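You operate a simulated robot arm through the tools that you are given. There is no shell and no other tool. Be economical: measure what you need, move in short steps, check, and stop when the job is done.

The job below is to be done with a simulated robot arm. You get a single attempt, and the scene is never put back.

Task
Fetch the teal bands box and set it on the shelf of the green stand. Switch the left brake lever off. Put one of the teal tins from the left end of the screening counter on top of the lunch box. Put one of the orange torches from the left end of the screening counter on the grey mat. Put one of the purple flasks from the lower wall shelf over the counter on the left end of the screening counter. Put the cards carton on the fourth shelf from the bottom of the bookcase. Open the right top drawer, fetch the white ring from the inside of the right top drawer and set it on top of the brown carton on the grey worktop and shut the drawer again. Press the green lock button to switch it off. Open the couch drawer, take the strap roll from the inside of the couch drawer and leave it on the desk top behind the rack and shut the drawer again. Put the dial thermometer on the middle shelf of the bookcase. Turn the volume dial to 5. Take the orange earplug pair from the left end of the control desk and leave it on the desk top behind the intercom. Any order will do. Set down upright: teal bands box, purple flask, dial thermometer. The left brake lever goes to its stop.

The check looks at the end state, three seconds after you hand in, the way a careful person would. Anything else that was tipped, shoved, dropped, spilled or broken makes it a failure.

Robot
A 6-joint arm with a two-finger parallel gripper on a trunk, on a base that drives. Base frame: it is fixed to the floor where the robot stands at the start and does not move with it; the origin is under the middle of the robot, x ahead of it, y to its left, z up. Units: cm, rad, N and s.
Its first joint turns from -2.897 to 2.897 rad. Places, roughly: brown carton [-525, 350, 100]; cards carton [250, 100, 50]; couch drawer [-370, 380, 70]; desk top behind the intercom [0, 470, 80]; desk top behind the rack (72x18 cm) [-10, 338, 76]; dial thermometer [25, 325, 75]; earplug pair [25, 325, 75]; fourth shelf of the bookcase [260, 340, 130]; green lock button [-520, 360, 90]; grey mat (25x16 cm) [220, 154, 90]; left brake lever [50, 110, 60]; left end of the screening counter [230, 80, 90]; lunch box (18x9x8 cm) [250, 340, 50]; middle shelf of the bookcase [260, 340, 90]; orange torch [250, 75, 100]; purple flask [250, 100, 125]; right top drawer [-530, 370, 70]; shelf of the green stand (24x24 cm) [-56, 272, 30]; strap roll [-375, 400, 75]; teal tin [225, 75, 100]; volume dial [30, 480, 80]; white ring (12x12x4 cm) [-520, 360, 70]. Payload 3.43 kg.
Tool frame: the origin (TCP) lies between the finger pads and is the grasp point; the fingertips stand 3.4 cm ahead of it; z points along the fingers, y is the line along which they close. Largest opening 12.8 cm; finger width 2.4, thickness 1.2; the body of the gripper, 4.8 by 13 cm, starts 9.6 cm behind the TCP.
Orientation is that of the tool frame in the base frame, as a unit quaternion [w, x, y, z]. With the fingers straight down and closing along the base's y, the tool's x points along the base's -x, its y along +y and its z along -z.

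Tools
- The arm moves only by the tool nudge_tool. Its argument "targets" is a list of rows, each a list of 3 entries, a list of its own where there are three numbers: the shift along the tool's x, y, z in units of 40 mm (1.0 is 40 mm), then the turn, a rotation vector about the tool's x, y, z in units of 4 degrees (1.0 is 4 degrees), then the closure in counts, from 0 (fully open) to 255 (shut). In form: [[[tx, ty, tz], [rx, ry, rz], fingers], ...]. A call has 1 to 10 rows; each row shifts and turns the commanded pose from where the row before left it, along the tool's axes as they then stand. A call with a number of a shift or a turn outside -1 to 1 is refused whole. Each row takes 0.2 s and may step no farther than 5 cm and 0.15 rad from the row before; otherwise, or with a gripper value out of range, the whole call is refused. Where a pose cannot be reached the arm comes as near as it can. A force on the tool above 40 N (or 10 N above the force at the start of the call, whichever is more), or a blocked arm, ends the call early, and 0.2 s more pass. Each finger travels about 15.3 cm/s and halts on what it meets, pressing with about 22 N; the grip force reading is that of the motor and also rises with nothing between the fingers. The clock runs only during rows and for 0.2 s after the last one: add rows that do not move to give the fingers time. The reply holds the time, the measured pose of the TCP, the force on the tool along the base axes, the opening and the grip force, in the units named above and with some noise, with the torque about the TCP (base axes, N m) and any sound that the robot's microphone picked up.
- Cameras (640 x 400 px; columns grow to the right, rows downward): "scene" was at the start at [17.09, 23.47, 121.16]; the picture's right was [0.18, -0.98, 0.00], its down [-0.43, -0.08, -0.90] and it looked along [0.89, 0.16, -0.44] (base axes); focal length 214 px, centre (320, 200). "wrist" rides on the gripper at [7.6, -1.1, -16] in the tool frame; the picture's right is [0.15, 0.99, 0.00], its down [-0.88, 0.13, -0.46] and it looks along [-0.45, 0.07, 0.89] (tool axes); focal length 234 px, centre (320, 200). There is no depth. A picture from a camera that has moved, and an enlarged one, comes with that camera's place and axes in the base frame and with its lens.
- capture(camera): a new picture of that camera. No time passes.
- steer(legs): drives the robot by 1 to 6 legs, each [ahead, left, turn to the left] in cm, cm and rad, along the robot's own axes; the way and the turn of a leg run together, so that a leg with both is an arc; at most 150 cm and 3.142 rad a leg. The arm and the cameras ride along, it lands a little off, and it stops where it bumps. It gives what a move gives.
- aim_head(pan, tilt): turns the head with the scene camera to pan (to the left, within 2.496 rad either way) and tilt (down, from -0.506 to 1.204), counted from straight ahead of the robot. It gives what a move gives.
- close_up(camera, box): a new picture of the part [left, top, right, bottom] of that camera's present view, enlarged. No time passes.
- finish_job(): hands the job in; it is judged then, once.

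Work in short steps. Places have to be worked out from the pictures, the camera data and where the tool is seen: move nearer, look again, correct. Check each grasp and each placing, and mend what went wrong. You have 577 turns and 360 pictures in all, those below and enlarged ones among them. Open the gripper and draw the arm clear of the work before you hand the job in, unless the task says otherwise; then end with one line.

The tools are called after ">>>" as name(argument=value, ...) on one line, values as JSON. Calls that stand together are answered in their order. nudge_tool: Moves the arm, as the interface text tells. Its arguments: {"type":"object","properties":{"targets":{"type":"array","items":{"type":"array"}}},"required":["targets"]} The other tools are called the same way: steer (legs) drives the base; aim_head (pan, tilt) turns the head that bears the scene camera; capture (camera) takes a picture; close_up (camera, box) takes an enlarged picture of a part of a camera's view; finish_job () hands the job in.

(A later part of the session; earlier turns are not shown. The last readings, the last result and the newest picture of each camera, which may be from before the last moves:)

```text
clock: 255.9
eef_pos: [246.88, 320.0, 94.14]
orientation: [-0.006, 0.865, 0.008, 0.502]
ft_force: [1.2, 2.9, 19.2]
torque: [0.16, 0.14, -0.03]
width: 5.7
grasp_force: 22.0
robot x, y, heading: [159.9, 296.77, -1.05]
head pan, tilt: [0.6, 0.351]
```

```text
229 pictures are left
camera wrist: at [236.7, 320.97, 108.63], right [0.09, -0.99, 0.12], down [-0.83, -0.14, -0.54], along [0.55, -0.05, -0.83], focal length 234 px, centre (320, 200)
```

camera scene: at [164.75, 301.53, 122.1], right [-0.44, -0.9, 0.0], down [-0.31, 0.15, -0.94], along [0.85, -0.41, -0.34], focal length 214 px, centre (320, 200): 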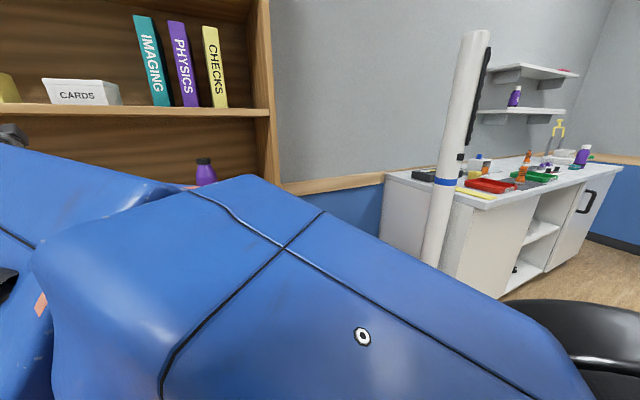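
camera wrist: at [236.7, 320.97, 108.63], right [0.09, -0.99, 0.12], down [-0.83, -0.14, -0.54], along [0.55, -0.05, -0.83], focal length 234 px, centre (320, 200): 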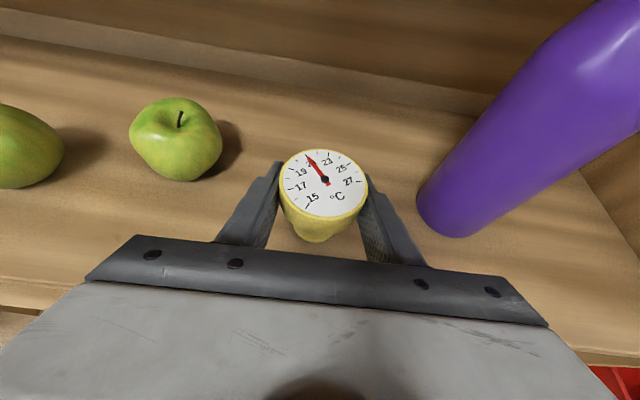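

Contact with the shelf. I ease up by the slip, open slightly, and withdraw.

>>> nudge_tool(targets=[[[0.03, 0, -0.018], [0, 0, 0], 255], [[0, 0, 0], [0, 0, 0], 130], [[0, 0, 0], [0, 0, 0], 115], [[0, 0, 0], [0, 0, 0], 110], [[0, 0, -0.4], [0, 0, 0], 110], [[0, 0, -0.8], [0, 0, 0], 110], [[0, 0, -0.9], [0, 0, 0], 110], [[0, 0, -0.9], [0, 0, 0], 110]])

>>> capture(camera="wrist")

```text
clock: 257.9
eef_pos: [238.34, 318.64, 97.75]
orientation: [0.009, 0.87, 0.001, 0.493]
ft_force: [-0.5, -0.4, 0.8]
torque: [0.03, 0.04, -0.06]
width: 7.3
grasp_force: 0.0
robot x, y, heading: [159.41, 296.37, -1.052]
head pan, tilt: [0.6, 0.351]
stopped in row 8: the arm was blocked; the commanded pose is now the measured one
```

```text
228 pictures are left
camera wrist: at [228.42, 320.14, 112.49], right [0.07, -0.99, 0.14], down [-0.84, -0.13, -0.52], along [0.53, -0.09, -0.84], focal length 234 px, centre (320, 200)
```

wrist: 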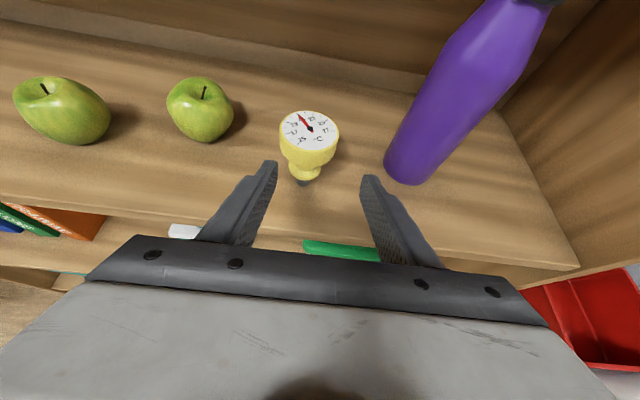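

The thermometer stands upright. The arm met something of itself, so I retreat by driving away from the shelf, then turn back toward the desk.

>>> steer(legs=[[-17.4, -30.4, 0]])

>>> capture(camera="scene")

>>> capture(camera="wrist")

```text
clock: 260.2
eef_pos: [203.12, 318.93, 97.99]
orientation: [0.007, 0.87, 0.003, 0.493]
ft_force: [-0.8, -0.6, -0.7]
torque: [-0.01, -0.01, -0.01]
width: 7.31
grasp_force: 0.0
robot x, y, heading: [124.59, 296.81, -1.05]
head pan, tilt: [0.6, 0.351]
```

```text
227 pictures are left
camera scene: at [155.66, 295.62, 122.66], right [-0.53, -0.85, 0.0], down [-0.24, 0.15, -0.96], along [0.81, -0.51, -0.29], focal length 214 px, centre (320, 200)
```

scene: 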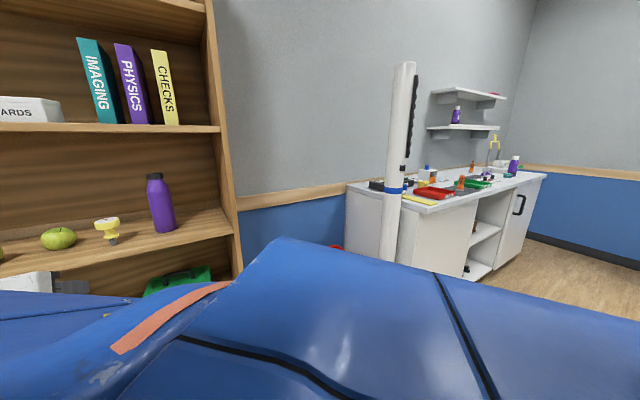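

```text
226 pictures are left
camera wrist: at [193.11, 320.32, 112.7], right [0.07, -0.99, 0.14], down [-0.84, -0.14, -0.52], along [0.53, -0.08, -0.84], focal length 234 px, centre (320, 200)
```

wrist: 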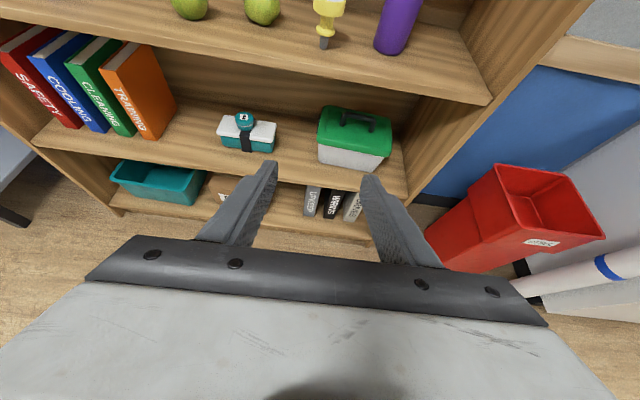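

All good at the bookcase. I turn back left 150° and move along the desk toward the orange earplugs.

>>> steer(legs=[[0, 0, 2.62], [30, -4, 0]])

>>> capture(camera="wrist")

```text
clock: 268.4
eef_pos: [49.72, 346.94, 97.92]
orientation: [-0.474, 0.224, 0.841, 0.136]
ft_force: [-0.2, -0.5, -0.2]
torque: [0.0, -0.02, 0.02]
width: 7.29
grasp_force: 0.1
robot x, y, heading: [128.87, 326.81, 1.564]
head pan, tilt: [0.6, 0.351]
```

```text
225 pictures are left
camera wrist: at [57.44, 340.81, 112.63], right [0.43, 0.89, 0.14], down [0.8, -0.3, -0.52], along [-0.42, 0.34, -0.84], focal length 234 px, centre (320, 200)
```

wrist: 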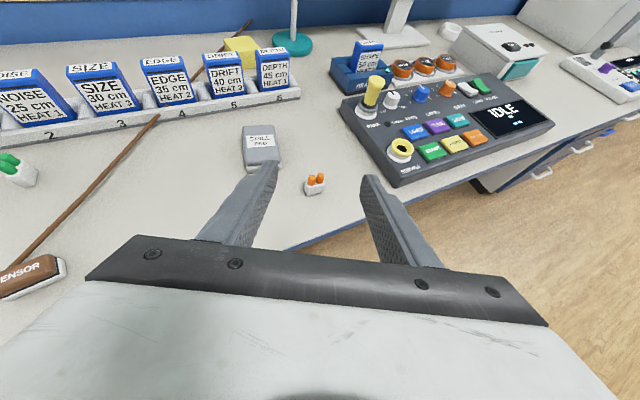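

>>> close_up(camera="wrist", box=[230, 120, 390, 220])

>>> close_up(camera="wrist", box=[430, 0, 640, 131])

```text
4.00 times, centred on (310, 170) of wrist
camera zoom: at [57.44, 340.81, 112.63], right [0.43, 0.89, 0.14], down [0.8, -0.3, -0.52], along [-0.42, 0.34, -0.84], focal length 937 px, centre (360, 320)
```

zoom: 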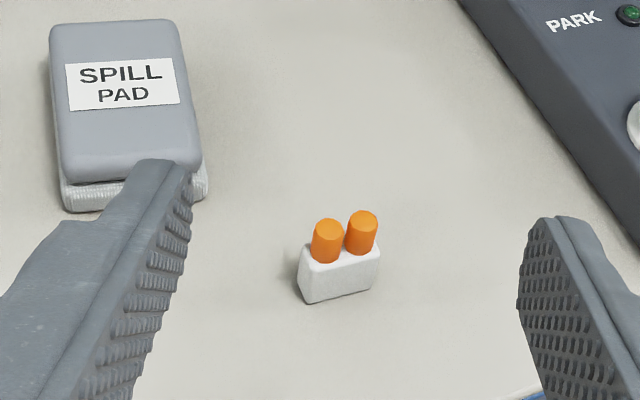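

```text
3.05 times, centred on (535, 66) of wrist
camera zoom: at [57.44, 340.81, 112.63], right [0.43, 0.89, 0.14], down [0.8, -0.3, -0.52], along [-0.42, 0.34, -0.84], focal length 714 px, centre (-335, 610)
```

zoom: 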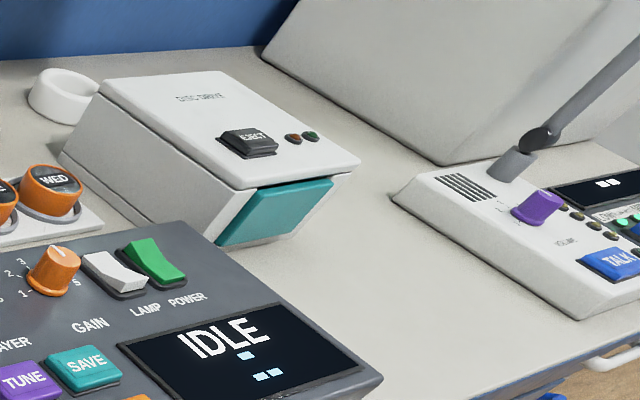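

The orange pair is at (37.5,355.2), ~3.9 cm long. The purple VOLUME knob is on the intercom. I approach the earplugs.

>>> nudge_tool(targets=[[[-0.403, 0.026, 0.8375], [0, 0, 0], 135], [[-0.403, 0.026, 0.8375], [0, 0, 0], 135], [[-0.403, 0.026, 0.8375], [0, 0, 0], 135], [[-0.403, 0.026, 0.8375], [0, 0, 0], 135], [[-0.403, 0.026, 0.7], [0, 0, 0], 135]])

>>> capture(camera="wrist")

```text
clock: 269.6
eef_pos: [41.58, 352.38, 82.82]
orientation: [-0.475, 0.223, 0.84, 0.136]
ft_force: [0.2, -0.7, -0.1]
torque: [0.0, -0.02, 0.0]
width: 6.04
grasp_force: 0.1
robot x, y, heading: [128.72, 326.75, 1.565]
head pan, tilt: [0.6, 0.351]
```

```text
222 pictures are left
camera wrist: at [49.33, 346.38, 97.45], right [0.43, 0.89, 0.14], down [0.8, -0.3, -0.52], along [-0.42, 0.34, -0.84], focal length 234 px, centre (320, 200)
```

wrist: 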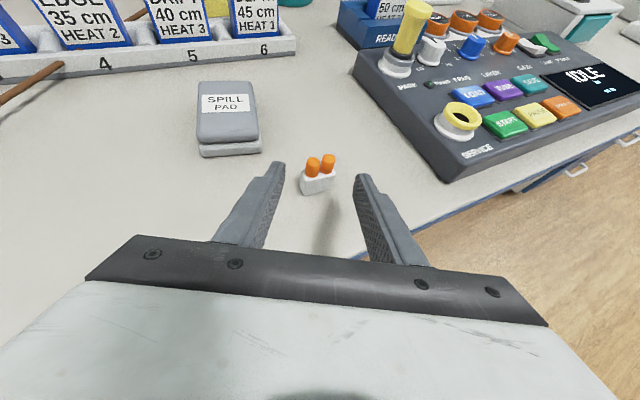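

>>> nudge_tool(targets=[[[-0.2, 0.034, 0.52], [0, 0, 0], 135], [[-0.2, 0.034, 0.52], [0, 0, 0], 135], [[0, 0, 0], [0, 0, 0], 255], [[0, 0, 0], [0, 0, 0], 255], [[0, 0, 0], [0, 0, 0], 255]])

>>> capture(camera="wrist")

```text
clock: 270.8
eef_pos: [39.38, 354.04, 79.23]
orientation: [-0.474, 0.223, 0.841, 0.136]
ft_force: [-0.2, -0.3, -0.7]
torque: [-0.01, -0.02, -0.01]
width: 3.3
grasp_force: 21.6
robot x, y, heading: [129.37, 326.72, 1.567]
head pan, tilt: [0.6, 0.351]
```

```text
221 pictures are left
camera wrist: at [47.11, 348.04, 93.94], right [0.43, 0.89, 0.14], down [0.8, -0.3, -0.52], along [-0.42, 0.34, -0.84], focal length 234 px, centre (320, 200)
```

wrist: 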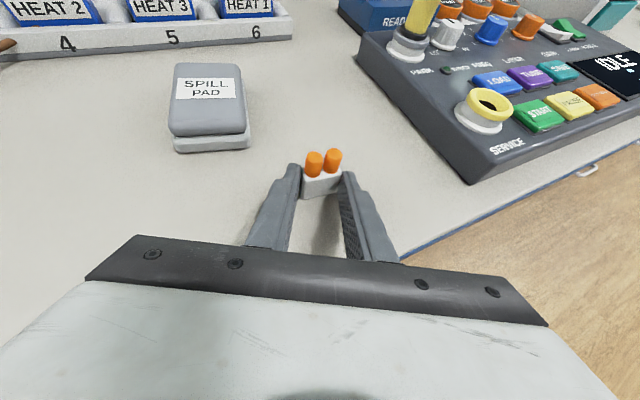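

Gripped. I lift and drive 65 cm along the desk toward the intercom, then look.

>>> nudge_tool(targets=[[[0.43, 0, -0.257], [0, 0, 0], 255], [[0.858, 0, -0.515], [0, 0, 0], 255], [[0.858, 0, -0.515], [0, 0, 0], 255], [[0.858, 0, -0.515], [0, 0, 0], 255], [[0.858, 0, -0.515], [0, 0, 0], 255], [[0.858, 0, -0.515], [0, 0, 0], 255], [[0.858, 0, -0.515], [0, 0, 0], 255]])

>>> steer(legs=[[65, 0, 0]])

>>> capture(camera="wrist")

>>> capture(camera="scene")

```text
clock: 272.4
eef_pos: [39.26, 353.73, 105.23]
orientation: [-0.475, 0.223, 0.841, 0.135]
ft_force: [-0.9, -1.0, 0.0]
torque: [-0.01, 0.02, -0.01]
width: 3.28
grasp_force: 22.0
robot x, y, heading: [128.96, 326.87, 1.565]
head pan, tilt: [0.6, 0.351]
```

```text
clock: 276.1
eef_pos: [39.03, 418.28, 105.21]
orientation: [-0.475, 0.221, 0.842, 0.134]
ft_force: [0.2, -0.8, -0.4]
torque: [-0.03, -0.01, 0.01]
width: 3.29
grasp_force: 22.0
robot x, y, heading: [129.07, 391.86, 1.571]
head pan, tilt: [0.6, 0.351]
```

```text
220 pictures are left
camera wrist: at [46.87, 412.21, 119.96], right [0.43, 0.89, 0.14], down [0.8, -0.3, -0.52], along [-0.42, 0.34, -0.84], focal length 234 px, centre (320, 200)
```

wrist: 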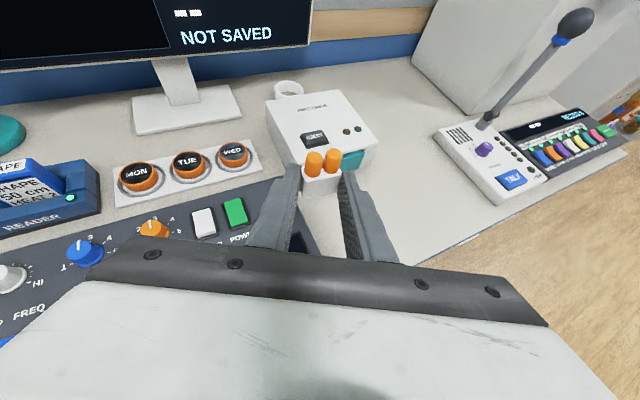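

```text
219 pictures are left
camera scene: at [101.53, 407.2, 122.1], right [0.82, 0.57, 0.0], down [0.19, -0.28, -0.94], along [-0.53, 0.77, -0.34], focal length 214 px, centre (320, 200)
```

scene: 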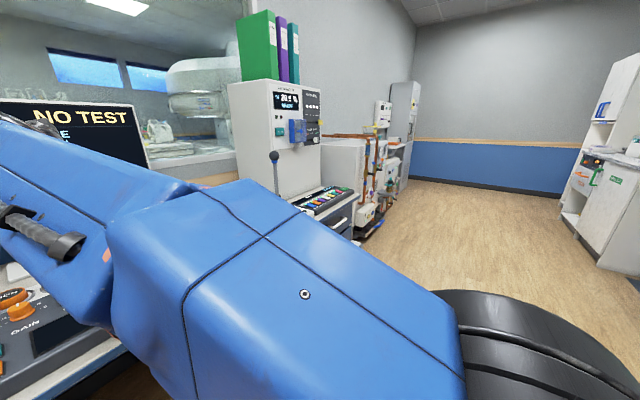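

Intercom: left edge y≈473, x 15–43; knob ≈(29,477). Free desk top behind it is around (3,470). I drive along and then sideways toward the desk.

>>> steer(legs=[[50.5, 0, 0], [0, 32, 0]])

>>> capture(camera="wrist")

>>> capture(camera="scene")

```text
clock: 280.7
eef_pos: [6.94, 467.51, 105.25]
orientation: [-0.475, 0.219, 0.842, 0.133]
ft_force: [0.0, 0.6, 0.5]
torque: [0.03, 0.01, 0.03]
width: 3.29
grasp_force: 21.8
robot x, y, heading: [96.61, 441.61, 1.582]
head pan, tilt: [0.6, 0.351]
```

```text
218 pictures are left
camera wrist: at [14.72, 461.62, 119.96], right [0.42, 0.89, 0.14], down [0.8, -0.3, -0.52], along [-0.42, 0.33, -0.84], focal length 234 px, centre (320, 200)
```

wrist: 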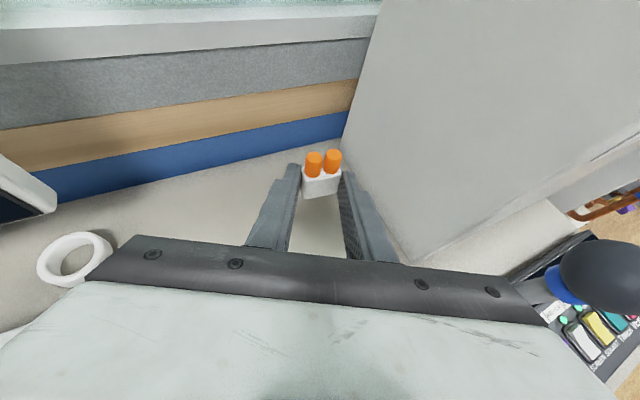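

```text
217 pictures are left
camera scene: at [69.4, 456.9, 122.1], right [0.82, 0.57, 0.0], down [0.2, -0.28, -0.94], along [-0.54, 0.77, -0.34], focal length 214 px, centre (320, 200)
```

scene: 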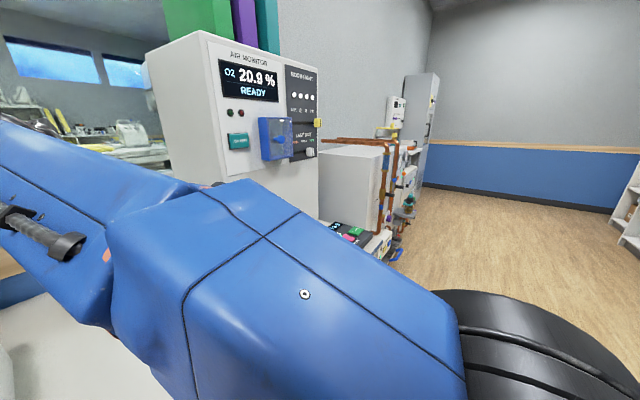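

The spot at (3,470) is clear, cabinet face at y≈493. I lower the earplugs there.

>>> nudge_tool(targets=[[[-0.8, -0.01, 0.583], [0, 0, 0], 255], [[-0.8, -0.01, 0.583], [0, 0, 0], 255], [[-0.8, -0.01, 0.583], [0, 0, 0], 255], [[-0.8, -0.01, 0.583], [0, 0, 0], 255], [[-0.8, -0.01, 0.583], [0, 0, 0], 255], [[-0.8, -0.01, 0.583], [0, 0, 0], 255]])

>>> capture(camera="wrist")

```text
clock: 282.1
eef_pos: [5.22, 468.74, 81.52]
orientation: [-0.476, 0.218, 0.841, 0.133]
ft_force: [0.0, 0.4, 0.3]
torque: [-0.02, -0.02, -0.01]
width: 3.27
grasp_force: 22.0
robot x, y, heading: [96.98, 441.95, 1.581]
head pan, tilt: [0.6, 0.351]
```

```text
216 pictures are left
camera wrist: at [12.98, 462.8, 96.26], right [0.42, 0.9, 0.14], down [0.8, -0.3, -0.52], along [-0.42, 0.33, -0.84], focal length 234 px, centre (320, 200)
```

wrist: 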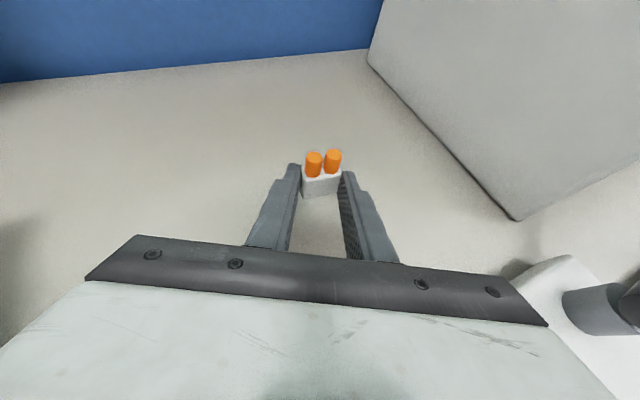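

>>> nudge_tool(targets=[[[-0.43, 0, 0.257], [0, 0, 0], 255], [[-0.0858, 0, 0.0515], [0, 0, 0], 255]])

>>> nudge_tool(targets=[[[-0.0858, 0, 0.0515], [0, 0, 0], 255]])

```text
clock: 282.7
eef_pos: [5.19, 468.93, 79.17]
orientation: [-0.476, 0.219, 0.841, 0.133]
ft_force: [0.8, 0.1, 1.2]
torque: [0.02, 0.1, -0.01]
width: 3.29
grasp_force: 21.9
robot x, y, heading: [97.1, 441.76, 1.583]
head pan, tilt: [0.6, 0.351]
```

```text
clock: 283.1
eef_pos: [5.23, 468.8, 79.23]
orientation: [-0.477, 0.219, 0.841, 0.133]
ft_force: [-0.7, 0.6, 19.4]
torque: [0.11, 0.54, -0.01]
width: 3.3
grasp_force: 22.3
robot x, y, heading: [97.21, 441.32, 1.576]
head pan, tilt: [0.6, 0.351]
```

Contact. I release and withdraw.

>>> nudge_tool(targets=[[[0.04, 0, -0.024], [0, 0, 0], 255], [[0, 0, 0], [0, 0, 0], 150], [[0, 0, 0], [0, 0, 0], 130], [[0.1, 0, -0.5], [0, 0, 0], 130], [[0.3, 0, -0.8], [0, 0, 0], 130], [[0.4, 0, -0.8], [0, 0, 0], 130], [[0.4, 0, -0.8], [0, 0, 0], 130], [[0.6, 0, -0.7], [0, 0, 0], 130]])

>>> capture(camera="wrist")

```text
clock: 284.9
eef_pos: [12.57, 464.42, 92.47]
orientation: [-0.475, 0.218, 0.842, 0.133]
ft_force: [-0.3, 0.1, 0.1]
torque: [0.02, 0.02, -0.03]
width: 6.27
grasp_force: 0.1
robot x, y, heading: [96.46, 441.42, 1.578]
head pan, tilt: [0.6, 0.351]
```

```text
215 pictures are left
camera wrist: at [20.35, 458.39, 107.14], right [0.42, 0.9, 0.14], down [0.8, -0.3, -0.52], along [-0.42, 0.33, -0.84], focal length 234 px, centre (320, 200)
```

wrist: 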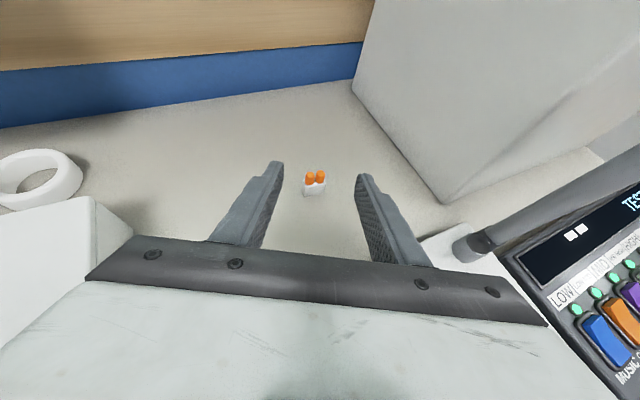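

Earplugs placed. I back the base away from the desk to view the volume dial.

>>> steer(legs=[[0, -30, 0]])

>>> capture(camera="wrist")

>>> close_up(camera="wrist", box=[380, 60, 600, 220])

```text
clock: 287.0
eef_pos: [42.62, 464.86, 92.49]
orientation: [-0.474, 0.22, 0.842, 0.134]
ft_force: [0.3, -0.3, 0.4]
torque: [-0.02, -0.01, 0.0]
width: 6.28
grasp_force: 0.0
robot x, y, heading: [126.54, 441.63, 1.574]
head pan, tilt: [0.6, 0.351]
```

```text
214 pictures are left
camera wrist: at [50.42, 458.82, 107.2], right [0.43, 0.89, 0.14], down [0.8, -0.3, -0.52], along [-0.42, 0.33, -0.84], focal length 234 px, centre (320, 200)
```

wrist: 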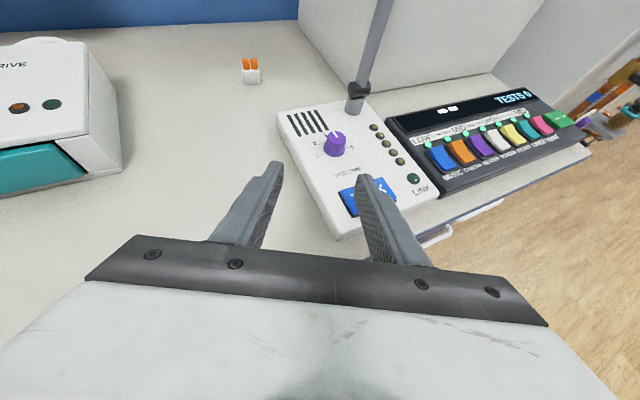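

```text
2.50 times, centred on (490, 140) of wrist
camera zoom: at [50.42, 458.82, 107.2], right [0.43, 0.89, 0.14], down [0.8, -0.3, -0.52], along [-0.42, 0.33, -0.84], focal length 585 px, centre (-105, 350)
```

zoom: 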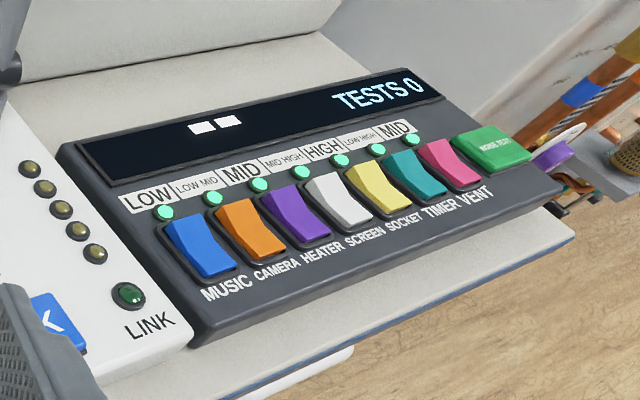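

>>> close_up(camera="wrist", box=[290, 100, 410, 190])

```text
4.44 times, centred on (350, 145) of wrist
camera zoom: at [50.42, 458.82, 107.2], right [0.43, 0.89, 0.14], down [0.8, -0.3, -0.52], along [-0.42, 0.33, -0.84], focal length 1041 px, centre (187, 444)
```

zoom: 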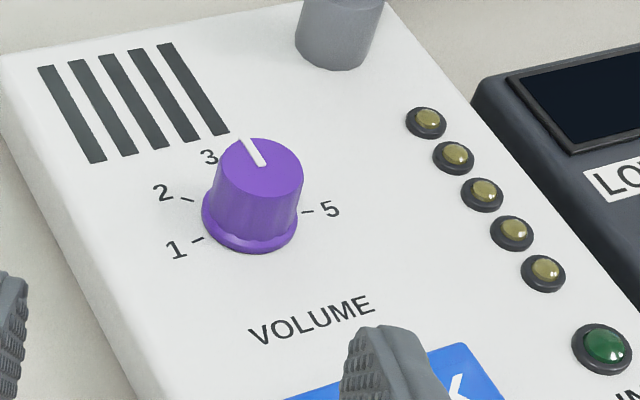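

The knob points at 3 (straight back); ticks sit every 50°, so 5 is 100° clockwise. I'll grip it tool-down and rotate. First I raise and bring the tool vertical, turning it so the camera stays away from the mic stem.

>>> nudge_tool(targets=[[[0.433, 0, -0.25], [0, -1, 0], 120], [[0.415, 0, -0.28], [0, -1, 0], 120], [[0.394, 0, -0.308], [0, -1, 0], 120], [[0.372, 0, -0.335], [0, -1, 0], 120], [[0.347, 0, -0.36], [0, -1, 0], 120], [[0.321, 0, -0.383], [0, -1, 0], 120], [[0.294, 0, -0.405], [0, -1, 0], 120], [[0.265, 0, -0.424], [0, -1, 0], 120], [[0.235, 0, -0.441], [0, -1, 0], 120], [[0.203, 0, -0.457], [0, -1, 0], 120]])

>>> nudge_tool(targets=[[[0, 0, 0], [0, -1, 0], 120], [[0, 0, 0], [0, -1, 0], 120], [[0, 0, 0], [0, -1, 0], 120], [[0, 0, 0], [0, -1, 0], 120], [[0, 0, 0], [0, -1, 0], 120], [[0, 0, 0], [0, 0, 1], 120], [[0, 0, 0], [0, 0, 1], 120], [[0, 0, 0], [0, 0, 1], 120], [[0, 0, 0], [0, 0, 1], 120], [[0, 0, 0], [0, 0, 1], 120]])

>>> nudge_tool(targets=[[[0, 0, 0], [0, 0, 1], 120], [[0, 0, 0], [0, 0, 1], 120], [[0, 0, 0], [0, 0, 1], 120], [[0, 0, 0], [0, 0, 1], 120], [[0, 0, 0], [0, 0, 1], 120], [[0, 0, 0], [0, 0, 1], 120], [[0, 0, 0], [0, 0, 1], 120], [[0, 0, 0], [0, 0, 1], 120], [[0, 0, 0], [0, 0, 1], 120], [[0, 0, 0], [0, 0, 1], 120]])

>>> nudge_tool(targets=[[[0, 0, 0], [0, 0, 1], 120], [[0, 0, 0], [0, 0, 1], 120], [[0, 0, 0], [0, 0, 1], 120], [[0, 0, 0], [0, 0, 1], 120], [[0, 0, 0], [0, 0, 1], 120], [[0, 0, 0], [0, 0, 1], 120], [[0, 0, 0], [0, 0, 1], 120], [[0, 0, 0], [0, 0, 1], 120], [[0, 0, 0], [0, 0, 1], 120], [[0, 0, 0], [0, 0, 1], 120]])

```text
clock: 289.2
eef_pos: [48.49, 464.63, 107.39]
orientation: [-0.157, 0.252, 0.954, 0.051]
ft_force: [0.1, -0.9, -0.1]
torque: [0.01, -0.03, -0.01]
width: 6.77
grasp_force: 0.0
out of reach, approached as far as the arm can: row 8, 9, 10
robot x, y, heading: [126.62, 441.81, 1.572]
head pan, tilt: [0.6, 0.351]
```

```text
clock: 291.4
eef_pos: [53.61, 465.16, 102.04]
orientation: [0.007, 0.422, 0.907, 0.007]
ft_force: [0.9, 0.3, 0.4]
torque: [-0.01, 0.02, 0.01]
width: 6.76
grasp_force: 0.0
out of reach, approached as far as the arm can: row 1, 2, 3, 4, 5
robot x, y, heading: [126.86, 441.81, 1.575]
head pan, tilt: [0.6, 0.351]
```

```text
clock: 293.6
eef_pos: [53.67, 465.22, 102.22]
orientation: [0.004, 0.706, 0.708, 0.008]
ft_force: [-0.5, 1.0, -0.4]
torque: [0.0, 0.01, -0.02]
width: 6.78
grasp_force: 0.0
robot x, y, heading: [126.52, 441.58, 1.574]
head pan, tilt: [0.6, 0.351]
```

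```text
clock: 295.8
eef_pos: [53.57, 465.13, 102.11]
orientation: [0.001, 0.906, 0.422, 0.009]
ft_force: [-0.6, 0.3, 0.6]
torque: [0.01, 0.02, -0.03]
width: 6.8
grasp_force: 0.1
robot x, y, heading: [126.51, 441.29, 1.575]
head pan, tilt: [0.6, 0.351]
```

The tool is vertical with heading 50°. I drive toward the desk so the tool comes over the knob.

>>> steer(legs=[[8, 22, 0]])

>>> capture(camera="wrist")

```text
clock: 297.5
eef_pos: [31.64, 473.06, 102.0]
orientation: [0.0, 0.906, 0.424, 0.009]
ft_force: [0.5, 0.7, -0.2]
torque: [0.01, 0.0, 0.03]
width: 6.8
grasp_force: 0.1
robot x, y, heading: [104.59, 449.52, 1.573]
head pan, tilt: [0.6, 0.351]
```

```text
211 pictures are left
camera wrist: at [35.19, 479.52, 118.15], right [0.85, -0.52, 0.01], down [-0.47, -0.76, 0.44], along [-0.22, -0.38, -0.9], focal length 234 px, centre (320, 200)
```

wrist: 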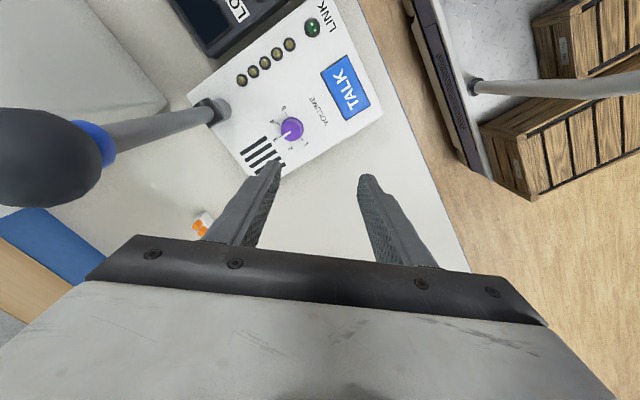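

Knob at (28.9,476.4). I centre over it and lower to z≈90.

>>> nudge_tool(targets=[[[0.1, -0.54, 0], [0, 0, 0], 120], [[0.1, -0.54, 0], [0, 0, 0], 120], [[0, 0, 1], [0, 0, 0], 130], [[0, 0, 1], [0, 0, 0], 130], [[0, 0, 1], [0, 0, 0], 130]])

>>> capture(camera="wrist")

```text
clock: 298.7
eef_pos: [30.15, 476.43, 88.78]
orientation: [0.0, 0.906, 0.424, 0.01]
ft_force: [-0.2, 0.2, 0.4]
torque: [0.0, 0.0, -0.01]
width: 6.27
grasp_force: 0.1
out of reach, approached as far as the arm can: row 1, 2
robot x, y, heading: [104.32, 449.48, 1.573]
head pan, tilt: [0.6, 0.351]
```

```text
210 pictures are left
camera wrist: at [33.74, 482.93, 104.88], right [0.85, -0.52, 0.01], down [-0.47, -0.76, 0.44], along [-0.22, -0.38, -0.9], focal length 234 px, centre (320, 200)
```

wrist: 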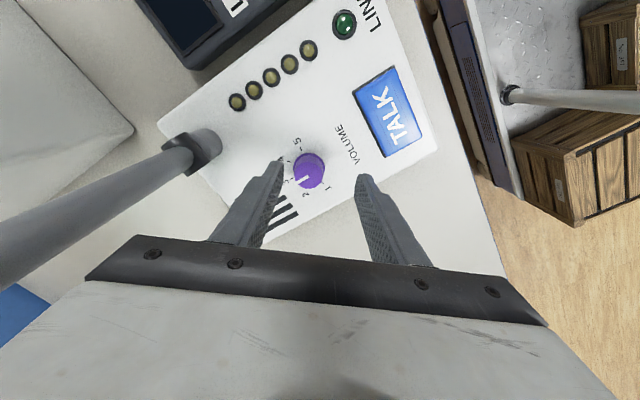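

>>> nudge_tool(targets=[[[-0.15, -0.28, 0], [0, 0, 0], 130], [[0, 0, 0.7], [0, 0, 0], 130], [[0, 0, 0.55], [0, 0, 0], 130]])

>>> capture(camera="wrist")

```text
clock: 299.5
eef_pos: [29.13, 476.69, 83.86]
orientation: [0.002, 0.905, 0.424, 0.009]
ft_force: [0.3, 0.2, 0.1]
torque: [0.0, 0.02, 0.0]
width: 6.26
grasp_force: 0.1
robot x, y, heading: [105.19, 449.37, 1.578]
head pan, tilt: [0.6, 0.351]
```

```text
209 pictures are left
camera wrist: at [32.64, 483.23, 99.89], right [0.85, -0.52, 0.01], down [-0.47, -0.76, 0.44], along [-0.22, -0.38, -0.9], focal length 234 px, centre (320, 200)
```

wrist: 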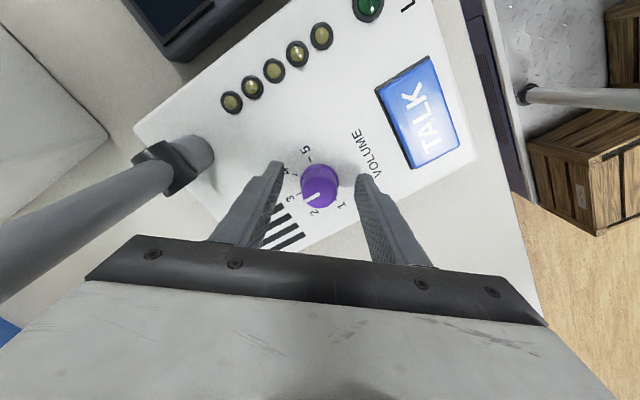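

>>> close_up(camera="wrist", box=[260, 130, 380, 230])

```text
4.00 times, centred on (320, 180) of wrist
camera zoom: at [32.64, 483.23, 99.89], right [0.85, -0.52, 0.01], down [-0.47, -0.76, 0.44], along [-0.22, -0.38, -0.9], focal length 937 px, centre (320, 280)
```

zoom: 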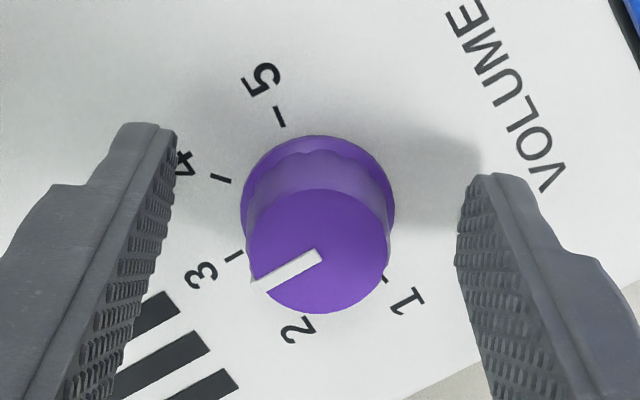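

The pointer is at 3 and the fingers are centred. I grip the knob.

>>> nudge_tool(targets=[[[0, 0, 0.075], [0, 0, 0], 130], [[0, 0, 0], [0, 0, 0], 255], [[0, 0, 0], [0, 0, 0], 255], [[0, 0, 0], [0, 0, 0], 255]])

>>> nudge_tool(targets=[[[0, 0, 0], [0, 0, 1], 255], [[0, 0, 0], [0, 0, 1], 255], [[0, 0, 0], [0, 0, 1], 255], [[0, 0, 0], [0, 0, 1], 255], [[0, 0, 0], [0, 0, 1], 255]])

>>> capture(camera="wrist")

```text
clock: 300.5
eef_pos: [29.08, 476.8, 83.4]
orientation: [0.002, 0.905, 0.424, 0.01]
ft_force: [8.3, -4.9, -3.2]
torque: [-0.21, -0.28, 0.09]
width: 3.04
grasp_force: 45.0
robot x, y, heading: [104.55, 449.48, 1.575]
head pan, tilt: [0.6, 0.351]
```

```text
clock: 301.4
eef_pos: [29.11, 476.52, 83.41]
orientation: [0.001, 0.946, 0.325, 0.011]
ft_force: [2.5, -3.1, 4.6]
torque: [-0.22, -0.23, -0.02]
width: 2.98
grasp_force: 45.2
robot x, y, heading: [104.83, 449.34, 1.575]
head pan, tilt: [0.6, 0.351]
stopped in row 4: the force on the tool passed its limit at 42 N (the readings are from after the stop); the commanded pose is now the measured one
```

```text
207 pictures are left
camera wrist: at [33.99, 482.07, 99.59], right [0.72, -0.69, 0.01], down [-0.62, -0.65, 0.44], along [-0.3, -0.33, -0.9], focal length 234 px, centre (320, 200)
```

wrist: 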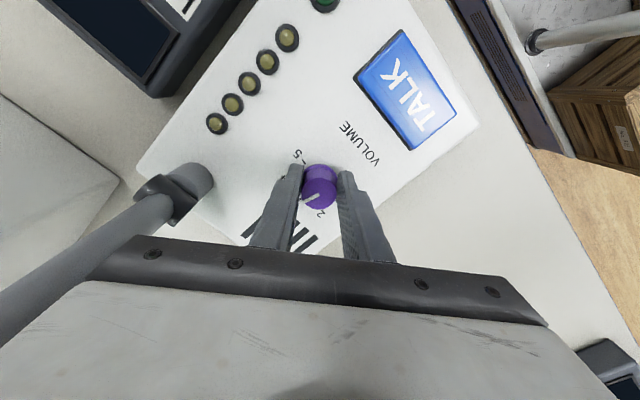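

>>> close_up(camera="wrist", box=[260, 130, 380, 230])

```text
4.00 times, centred on (320, 180) of wrist
camera zoom: at [33.99, 482.07, 99.59], right [0.72, -0.69, 0.01], down [-0.62, -0.65, 0.44], along [-0.3, -0.33, -0.9], focal length 937 px, centre (320, 280)
```

zoom: 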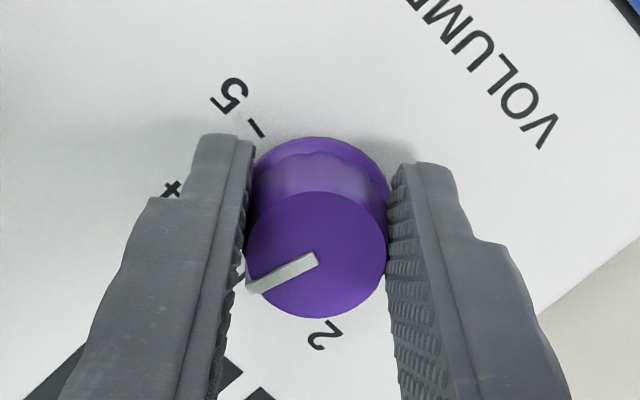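

The knob turns with the tool (≈13° so far). I continue rotating in steps.

>>> nudge_tool(targets=[[[0, 0, 0], [0, 0, 0.8], 255], [[0, 0, 0], [0, 0, 0.8], 255], [[0, 0, 0], [0, 0, 0.8], 255], [[0, 0, 0], [0, 0, 0.8], 255], [[0, 0, 0], [0, 0, 0.8], 255], [[0, 0, 0], [0, 0, 0.8], 255], [[0, 0, 0], [0, 0, 0.8], 255], [[0, 0, 0], [0, 0, 0.8], 255]])

>>> nudge_tool(targets=[[[0, 0, 0], [0, 0, 0.8], 255], [[0, 0, 0], [0, 0, 0.8], 255], [[0, 0, 0], [0, 0, 0.8], 255], [[0, 0, 0], [0, 0, 0.8], 255], [[0, 0, 0], [0, 0, 0.8], 255], [[0, 0, 0], [0, 0, 0.8], 255], [[0, 0, 0], [0, 0, 0.8], 255], [[0, 0, 0], [0, 0, 0.8], 255]])

>>> close_up(camera="wrist", box=[240, 110, 400, 230])

```text
clock: 302.8
eef_pos: [29.12, 476.38, 83.49]
orientation: [0.0, 0.986, 0.167, 0.011]
ft_force: [4.7, -4.3, 6.3]
torque: [-0.42, -0.4, 0.05]
width: 2.98
grasp_force: 45.4
robot x, y, heading: [104.81, 449.88, 1.572]
head pan, tilt: [0.6, 0.351]
stopped in row 7: the force on the tool passed its limit at 41 N (the readings are from after the stop); the commanded pose is now the measured one
```

```text
clock: 304.3
eef_pos: [29.21, 476.08, 83.57]
orientation: [0.0, 1.0, -0.003, 0.012]
ft_force: [3.3, -5.5, 7.1]
torque: [-0.45, -0.43, 0.07]
width: 3.0
grasp_force: 44.8
robot x, y, heading: [104.01, 449.04, 1.576]
head pan, tilt: [0.6, 0.351]
stopped in row 7: the force on the tool passed its limit at 41 N (the readings are from after the stop); the commanded pose is now the measured one
```

```text
3.33 times, centred on (320, 170) of wrist
camera zoom: at [36.37, 477.23, 99.64], right [0.14, -0.99, 0.0], down [-0.89, -0.13, 0.43], along [-0.43, -0.06, -0.9], focal length 781 px, centre (320, 300)
```

zoom: 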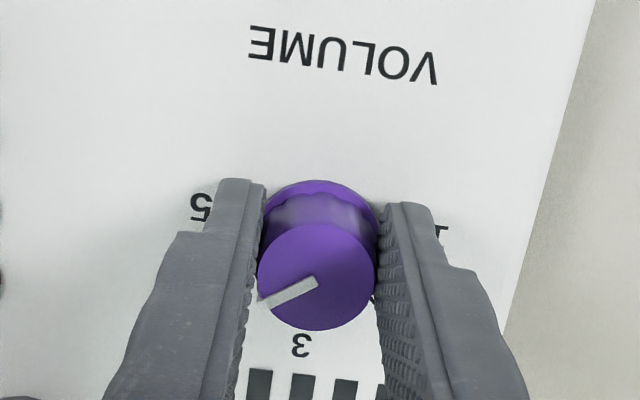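

Half-way (now ≈4). I continue another 50°.

>>> nudge_tool(targets=[[[0, 0, 0], [0, 0, 0.8], 255], [[0, 0, 0], [0, 0, 0.8], 255], [[0, 0, 0], [0, 0, 0.8], 255], [[0, 0, 0], [0, 0, 0.8], 255], [[0, 0, 0], [0, 0, 0.8], 255], [[0, 0, 0], [0, 0, 0.8], 255], [[0, 0, 0], [0, 0, 0.8], 255], [[0, 0, 0], [0, 0, 0.8], 255]])

>>> nudge_tool(targets=[[[0, 0, 0], [0, 0, 0.8], 255], [[0, 0, 0], [0, 0, 0.8], 255], [[0, 0, 0], [0, 0, 0.8], 255], [[0, 0, 0], [0, 0, 0.8], 255], [[0, 0, 0], [0, 0, 0.8], 255], [[0, 0, 0], [0, 0, 0.8], 255]])

>>> close_up(camera="wrist", box=[240, 110, 400, 230])

```text
clock: 305.8
eef_pos: [29.24, 475.87, 83.46]
orientation: [-0.001, 0.984, -0.18, 0.011]
ft_force: [0.2, -5.5, 3.7]
torque: [-0.42, -0.02, 0.01]
width: 3.01
grasp_force: 45.6
robot x, y, heading: [104.63, 449.59, 1.575]
head pan, tilt: [0.6, 0.351]
stopped in row 7: the force on the tool passed its limit at 41 N (the readings are from after the stop); the commanded pose is now the measured one
```

```text
clock: 307.2
eef_pos: [29.06, 475.68, 83.46]
orientation: [-0.003, 0.941, -0.338, 0.009]
ft_force: [-3.3, -4.2, 0.4]
torque: [-0.16, 0.41, 0.02]
width: 3.01
grasp_force: 45.0
robot x, y, heading: [104.37, 449.37, 1.575]
head pan, tilt: [0.6, 0.351]
stopped in row 6: the force on the tool passed its limit at 41 N (the readings are from after the stop); the commanded pose is now the measured one
```

```text
3.33 times, centred on (320, 170) of wrist
camera zoom: at [35.23, 471.81, 99.6], right [-0.52, -0.86, -0.01], down [-0.77, 0.46, 0.44], along [-0.37, 0.23, -0.9], focal length 781 px, centre (320, 300)
```

zoom: 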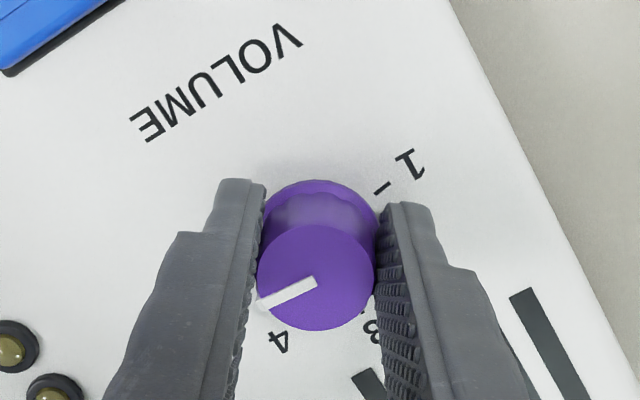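

Now rotated ≈90°. I add 9.6° more and check.

>>> nudge_tool(targets=[[[0, 0, 0], [0, 0, 0.8], 255], [[0, 0, 0], [0, 0, 0.8], 255], [[0, 0, 0], [0, 0, 0.8], 255]])

>>> nudge_tool(targets=[[[0, 0, 0], [0, 0, 0], 200], [[0, 0, 0], [0, 0, 0], 140], [[0, 0, 0], [0, 0, 0], 100], [[0, 0, -0.5], [0, 0, 0], 100]])

>>> close_up(camera="wrist", box=[240, 110, 400, 230])

```text
clock: 308.0
eef_pos: [29.05, 475.5, 83.52]
orientation: [-0.003, 0.91, -0.415, 0.011]
ft_force: [-15.9, -19.3, 4.8]
torque: [-1.02, 0.25, 1.11]
width: 3.01
grasp_force: 45.5
robot x, y, heading: [104.75, 448.97, 1.577]
head pan, tilt: [0.6, 0.351]
```

```text
clock: 309.0
eef_pos: [29.07, 475.83, 85.34]
orientation: [-0.003, 0.909, -0.416, 0.009]
ft_force: [0.7, -0.1, 0.2]
torque: [-0.01, 0.04, 0.0]
width: 7.77
grasp_force: 0.1
robot x, y, heading: [105.1, 449.12, 1.575]
head pan, tilt: [0.6, 0.351]
```

```text
3.33 times, centred on (320, 170) of wrist
camera zoom: at [34.46, 470.85, 101.52], right [-0.65, -0.76, -0.01], down [-0.68, 0.58, 0.44], along [-0.33, 0.3, -0.9], focal length 781 px, centre (320, 300)
```

zoom: 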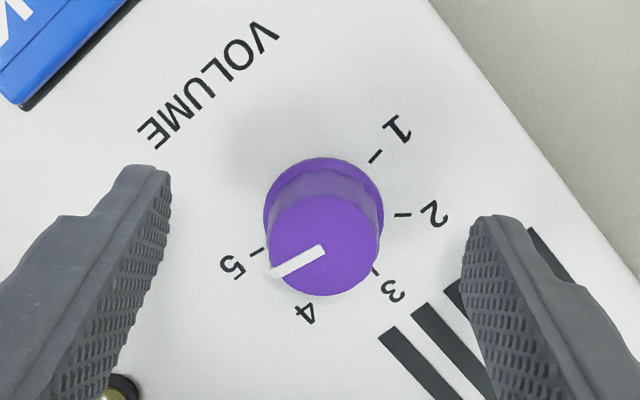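

The pointer is on 5. I raise the tool and back away from the desk.

>>> nudge_tool(targets=[[[0, 0, -1], [0, 0, 0], 100], [[0, 0, -1], [0, 0, 0], 100], [[0, 0, -1], [0, 0, 0], 100], [[0, 0, -0.8], [0, 0, 0], 100]])

>>> steer(legs=[[0, -35, 0]])

>>> aim_head(pan=1.5, tilt=0.4)

>>> capture(camera="scene")

```text
clock: 310.0
eef_pos: [29.35, 475.63, 100.13]
orientation: [-0.003, 0.909, -0.417, 0.009]
ft_force: [-0.2, -0.8, -0.9]
torque: [-0.01, -0.04, -0.03]
width: 7.79
grasp_force: 0.0
out of reach, approached as far as the arm can: row 4
robot x, y, heading: [105.03, 449.42, 1.571]
head pan, tilt: [0.6, 0.351]
```

```text
clock: 312.3
eef_pos: [64.66, 475.97, 100.19]
orientation: [-0.003, 0.91, -0.415, 0.008]
ft_force: [0.4, 0.4, 0.2]
torque: [0.01, 0.02, 0.02]
width: 7.8
grasp_force: 0.1
robot x, y, heading: [140.0, 449.49, 1.58]
head pan, tilt: [0.6, 0.351]
```

```text
clock: 313.5
eef_pos: [64.51, 475.87, 100.18]
orientation: [-0.003, 0.91, -0.415, 0.008]
ft_force: [0.1, -0.2, -0.3]
torque: [0.0, 0.01, -0.03]
width: 7.8
grasp_force: 0.1
robot x, y, heading: [139.89, 449.62, 1.576]
head pan, tilt: [1.499, 0.4]
```

```text
202 pictures are left
camera scene: at [108.72, 458.01, 121.64], right [0.07, 1.0, 0.0], down [0.39, -0.03, -0.92], along [-0.92, 0.06, -0.39], focal length 214 px, centre (320, 200)
```

scene: 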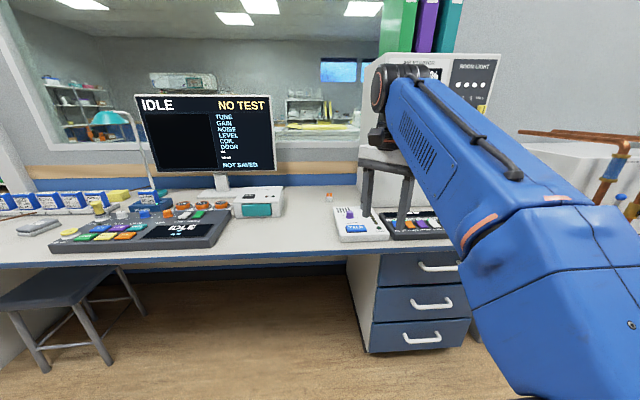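

The control-desk tasks are done. Now I drive back down the corridor to restore the chair I pushed.

>>> steer(legs=[[-140, 0, 0], [-120, 0, 0]])

>>> aim_head(pan=1.7, tilt=0.55)

>>> capture(camera="scene")

```text
clock: 326.4
eef_pos: [67.63, 211.37, 100.15]
orientation: [-0.003, 0.911, -0.412, 0.008]
ft_force: [0.4, 0.1, -0.4]
torque: [0.0, 0.0, 0.01]
width: 7.75
grasp_force: 0.0
robot x, y, heading: [143.52, 186.29, 1.589]
head pan, tilt: [1.499, 0.4]
```

```text
clock: 327.1
eef_pos: [67.7, 211.38, 100.13]
orientation: [-0.004, 0.912, -0.411, 0.008]
ft_force: [0.4, -0.6, -0.8]
torque: [0.03, -0.02, 0.01]
width: 7.78
grasp_force: 0.0
robot x, y, heading: [143.28, 185.76, 1.58]
head pan, tilt: [1.7, 0.55]
```

```text
201 pictures are left
camera scene: at [112.41, 192.06, 120.28], right [-0.14, 0.99, 0.0], down [0.52, 0.08, -0.85], along [-0.84, -0.12, -0.52], focal length 214 px, centre (320, 200)
```

scene: 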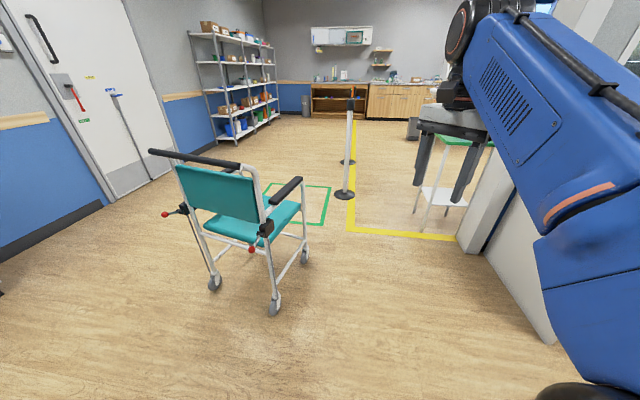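

Chair measured: turned ≈13° and shifted (left knob now (41.5,108.7), originally (54,112.7)). I'll grip its push bar and pull it back. First I move beside it and turn the tool so the fingers straddle the bar.

>>> steer(legs=[[-66, 0, -0.01]])

>>> nudge_tool(targets=[[[0, 0, 0], [0, 0, 1], 60], [[0, 0, 0], [0, 0, 1], 60], [[0, 0, 0], [0, 0, 1], 60], [[0, 0, 0], [0, 0, 1], 60], [[0, 0, 0], [0, 0, 1], 60], [[0, 0, 0], [0, 0, 1], 60], [[0, 0, 0], [0, 0, 1], 60], [[0, 0, 0], [0, 0, 1], 60], [[0, 0, 0], [0, 0, 1], 60], [[0, 0, 0], [0, 0, 1], 60]])

>>> nudge_tool(targets=[[[0, 0, 0], [0, 0, 1], 60], [[0, 0, 0], [0, 0, 1], 60]])

>>> capture(camera="wrist")

>>> capture(camera="scene")

```text
clock: 330.7
eef_pos: [68.77, 146.13, 100.14]
orientation: [-0.003, 0.91, -0.414, 0.008]
ft_force: [0.6, 0.8, 0.7]
torque: [0.03, -0.02, -0.02]
width: 7.77
grasp_force: 0.0
robot x, y, heading: [144.32, 120.19, 1.573]
head pan, tilt: [1.7, 0.55]
```

```text
clock: 332.9
eef_pos: [68.85, 146.05, 100.08]
orientation: [-0.006, 0.713, -0.701, 0.006]
ft_force: [0.1, 0.0, -1.4]
torque: [0.01, 0.03, -0.03]
width: 9.78
grasp_force: 0.0
robot x, y, heading: [144.47, 119.8, 1.578]
head pan, tilt: [1.7, 0.55]
```

```text
clock: 333.5
eef_pos: [68.7, 146.23, 100.13]
orientation: [0.005, -0.663, 0.749, -0.006]
ft_force: [-0.6, -0.6, 0.1]
torque: [-0.01, 0.01, 0.01]
width: 9.83
grasp_force: 0.1
robot x, y, heading: [144.4, 119.93, 1.578]
head pan, tilt: [1.7, 0.55]
```

```text
200 pictures are left
camera wrist: at [68.56, 138.48, 116.11], right [-1.0, -0.02, -0.02], down [-0.03, 0.89, 0.45], along [0.0, 0.45, -0.89], focal length 234 px, centre (320, 200)
```

wrist: 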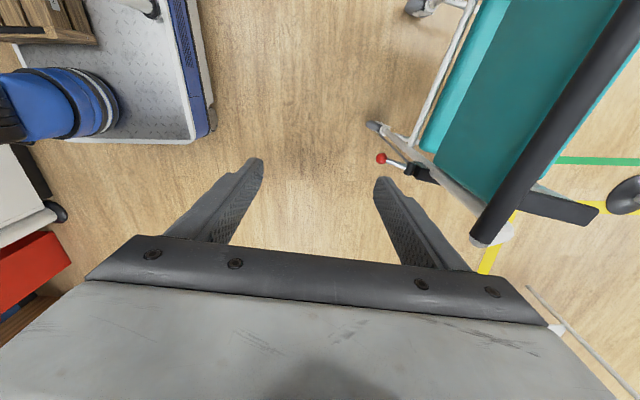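

```text
199 pictures are left
camera scene: at [113.25, 126.41, 120.27], right [-0.14, 0.99, 0.0], down [0.52, 0.07, -0.85], along [-0.84, -0.12, -0.52], focal length 214 px, centre (320, 200)
```

scene: 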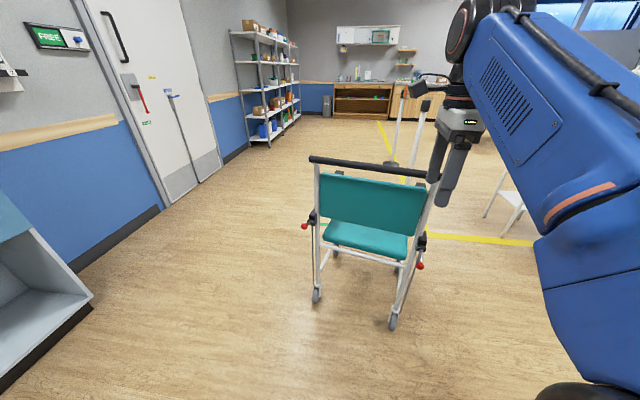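

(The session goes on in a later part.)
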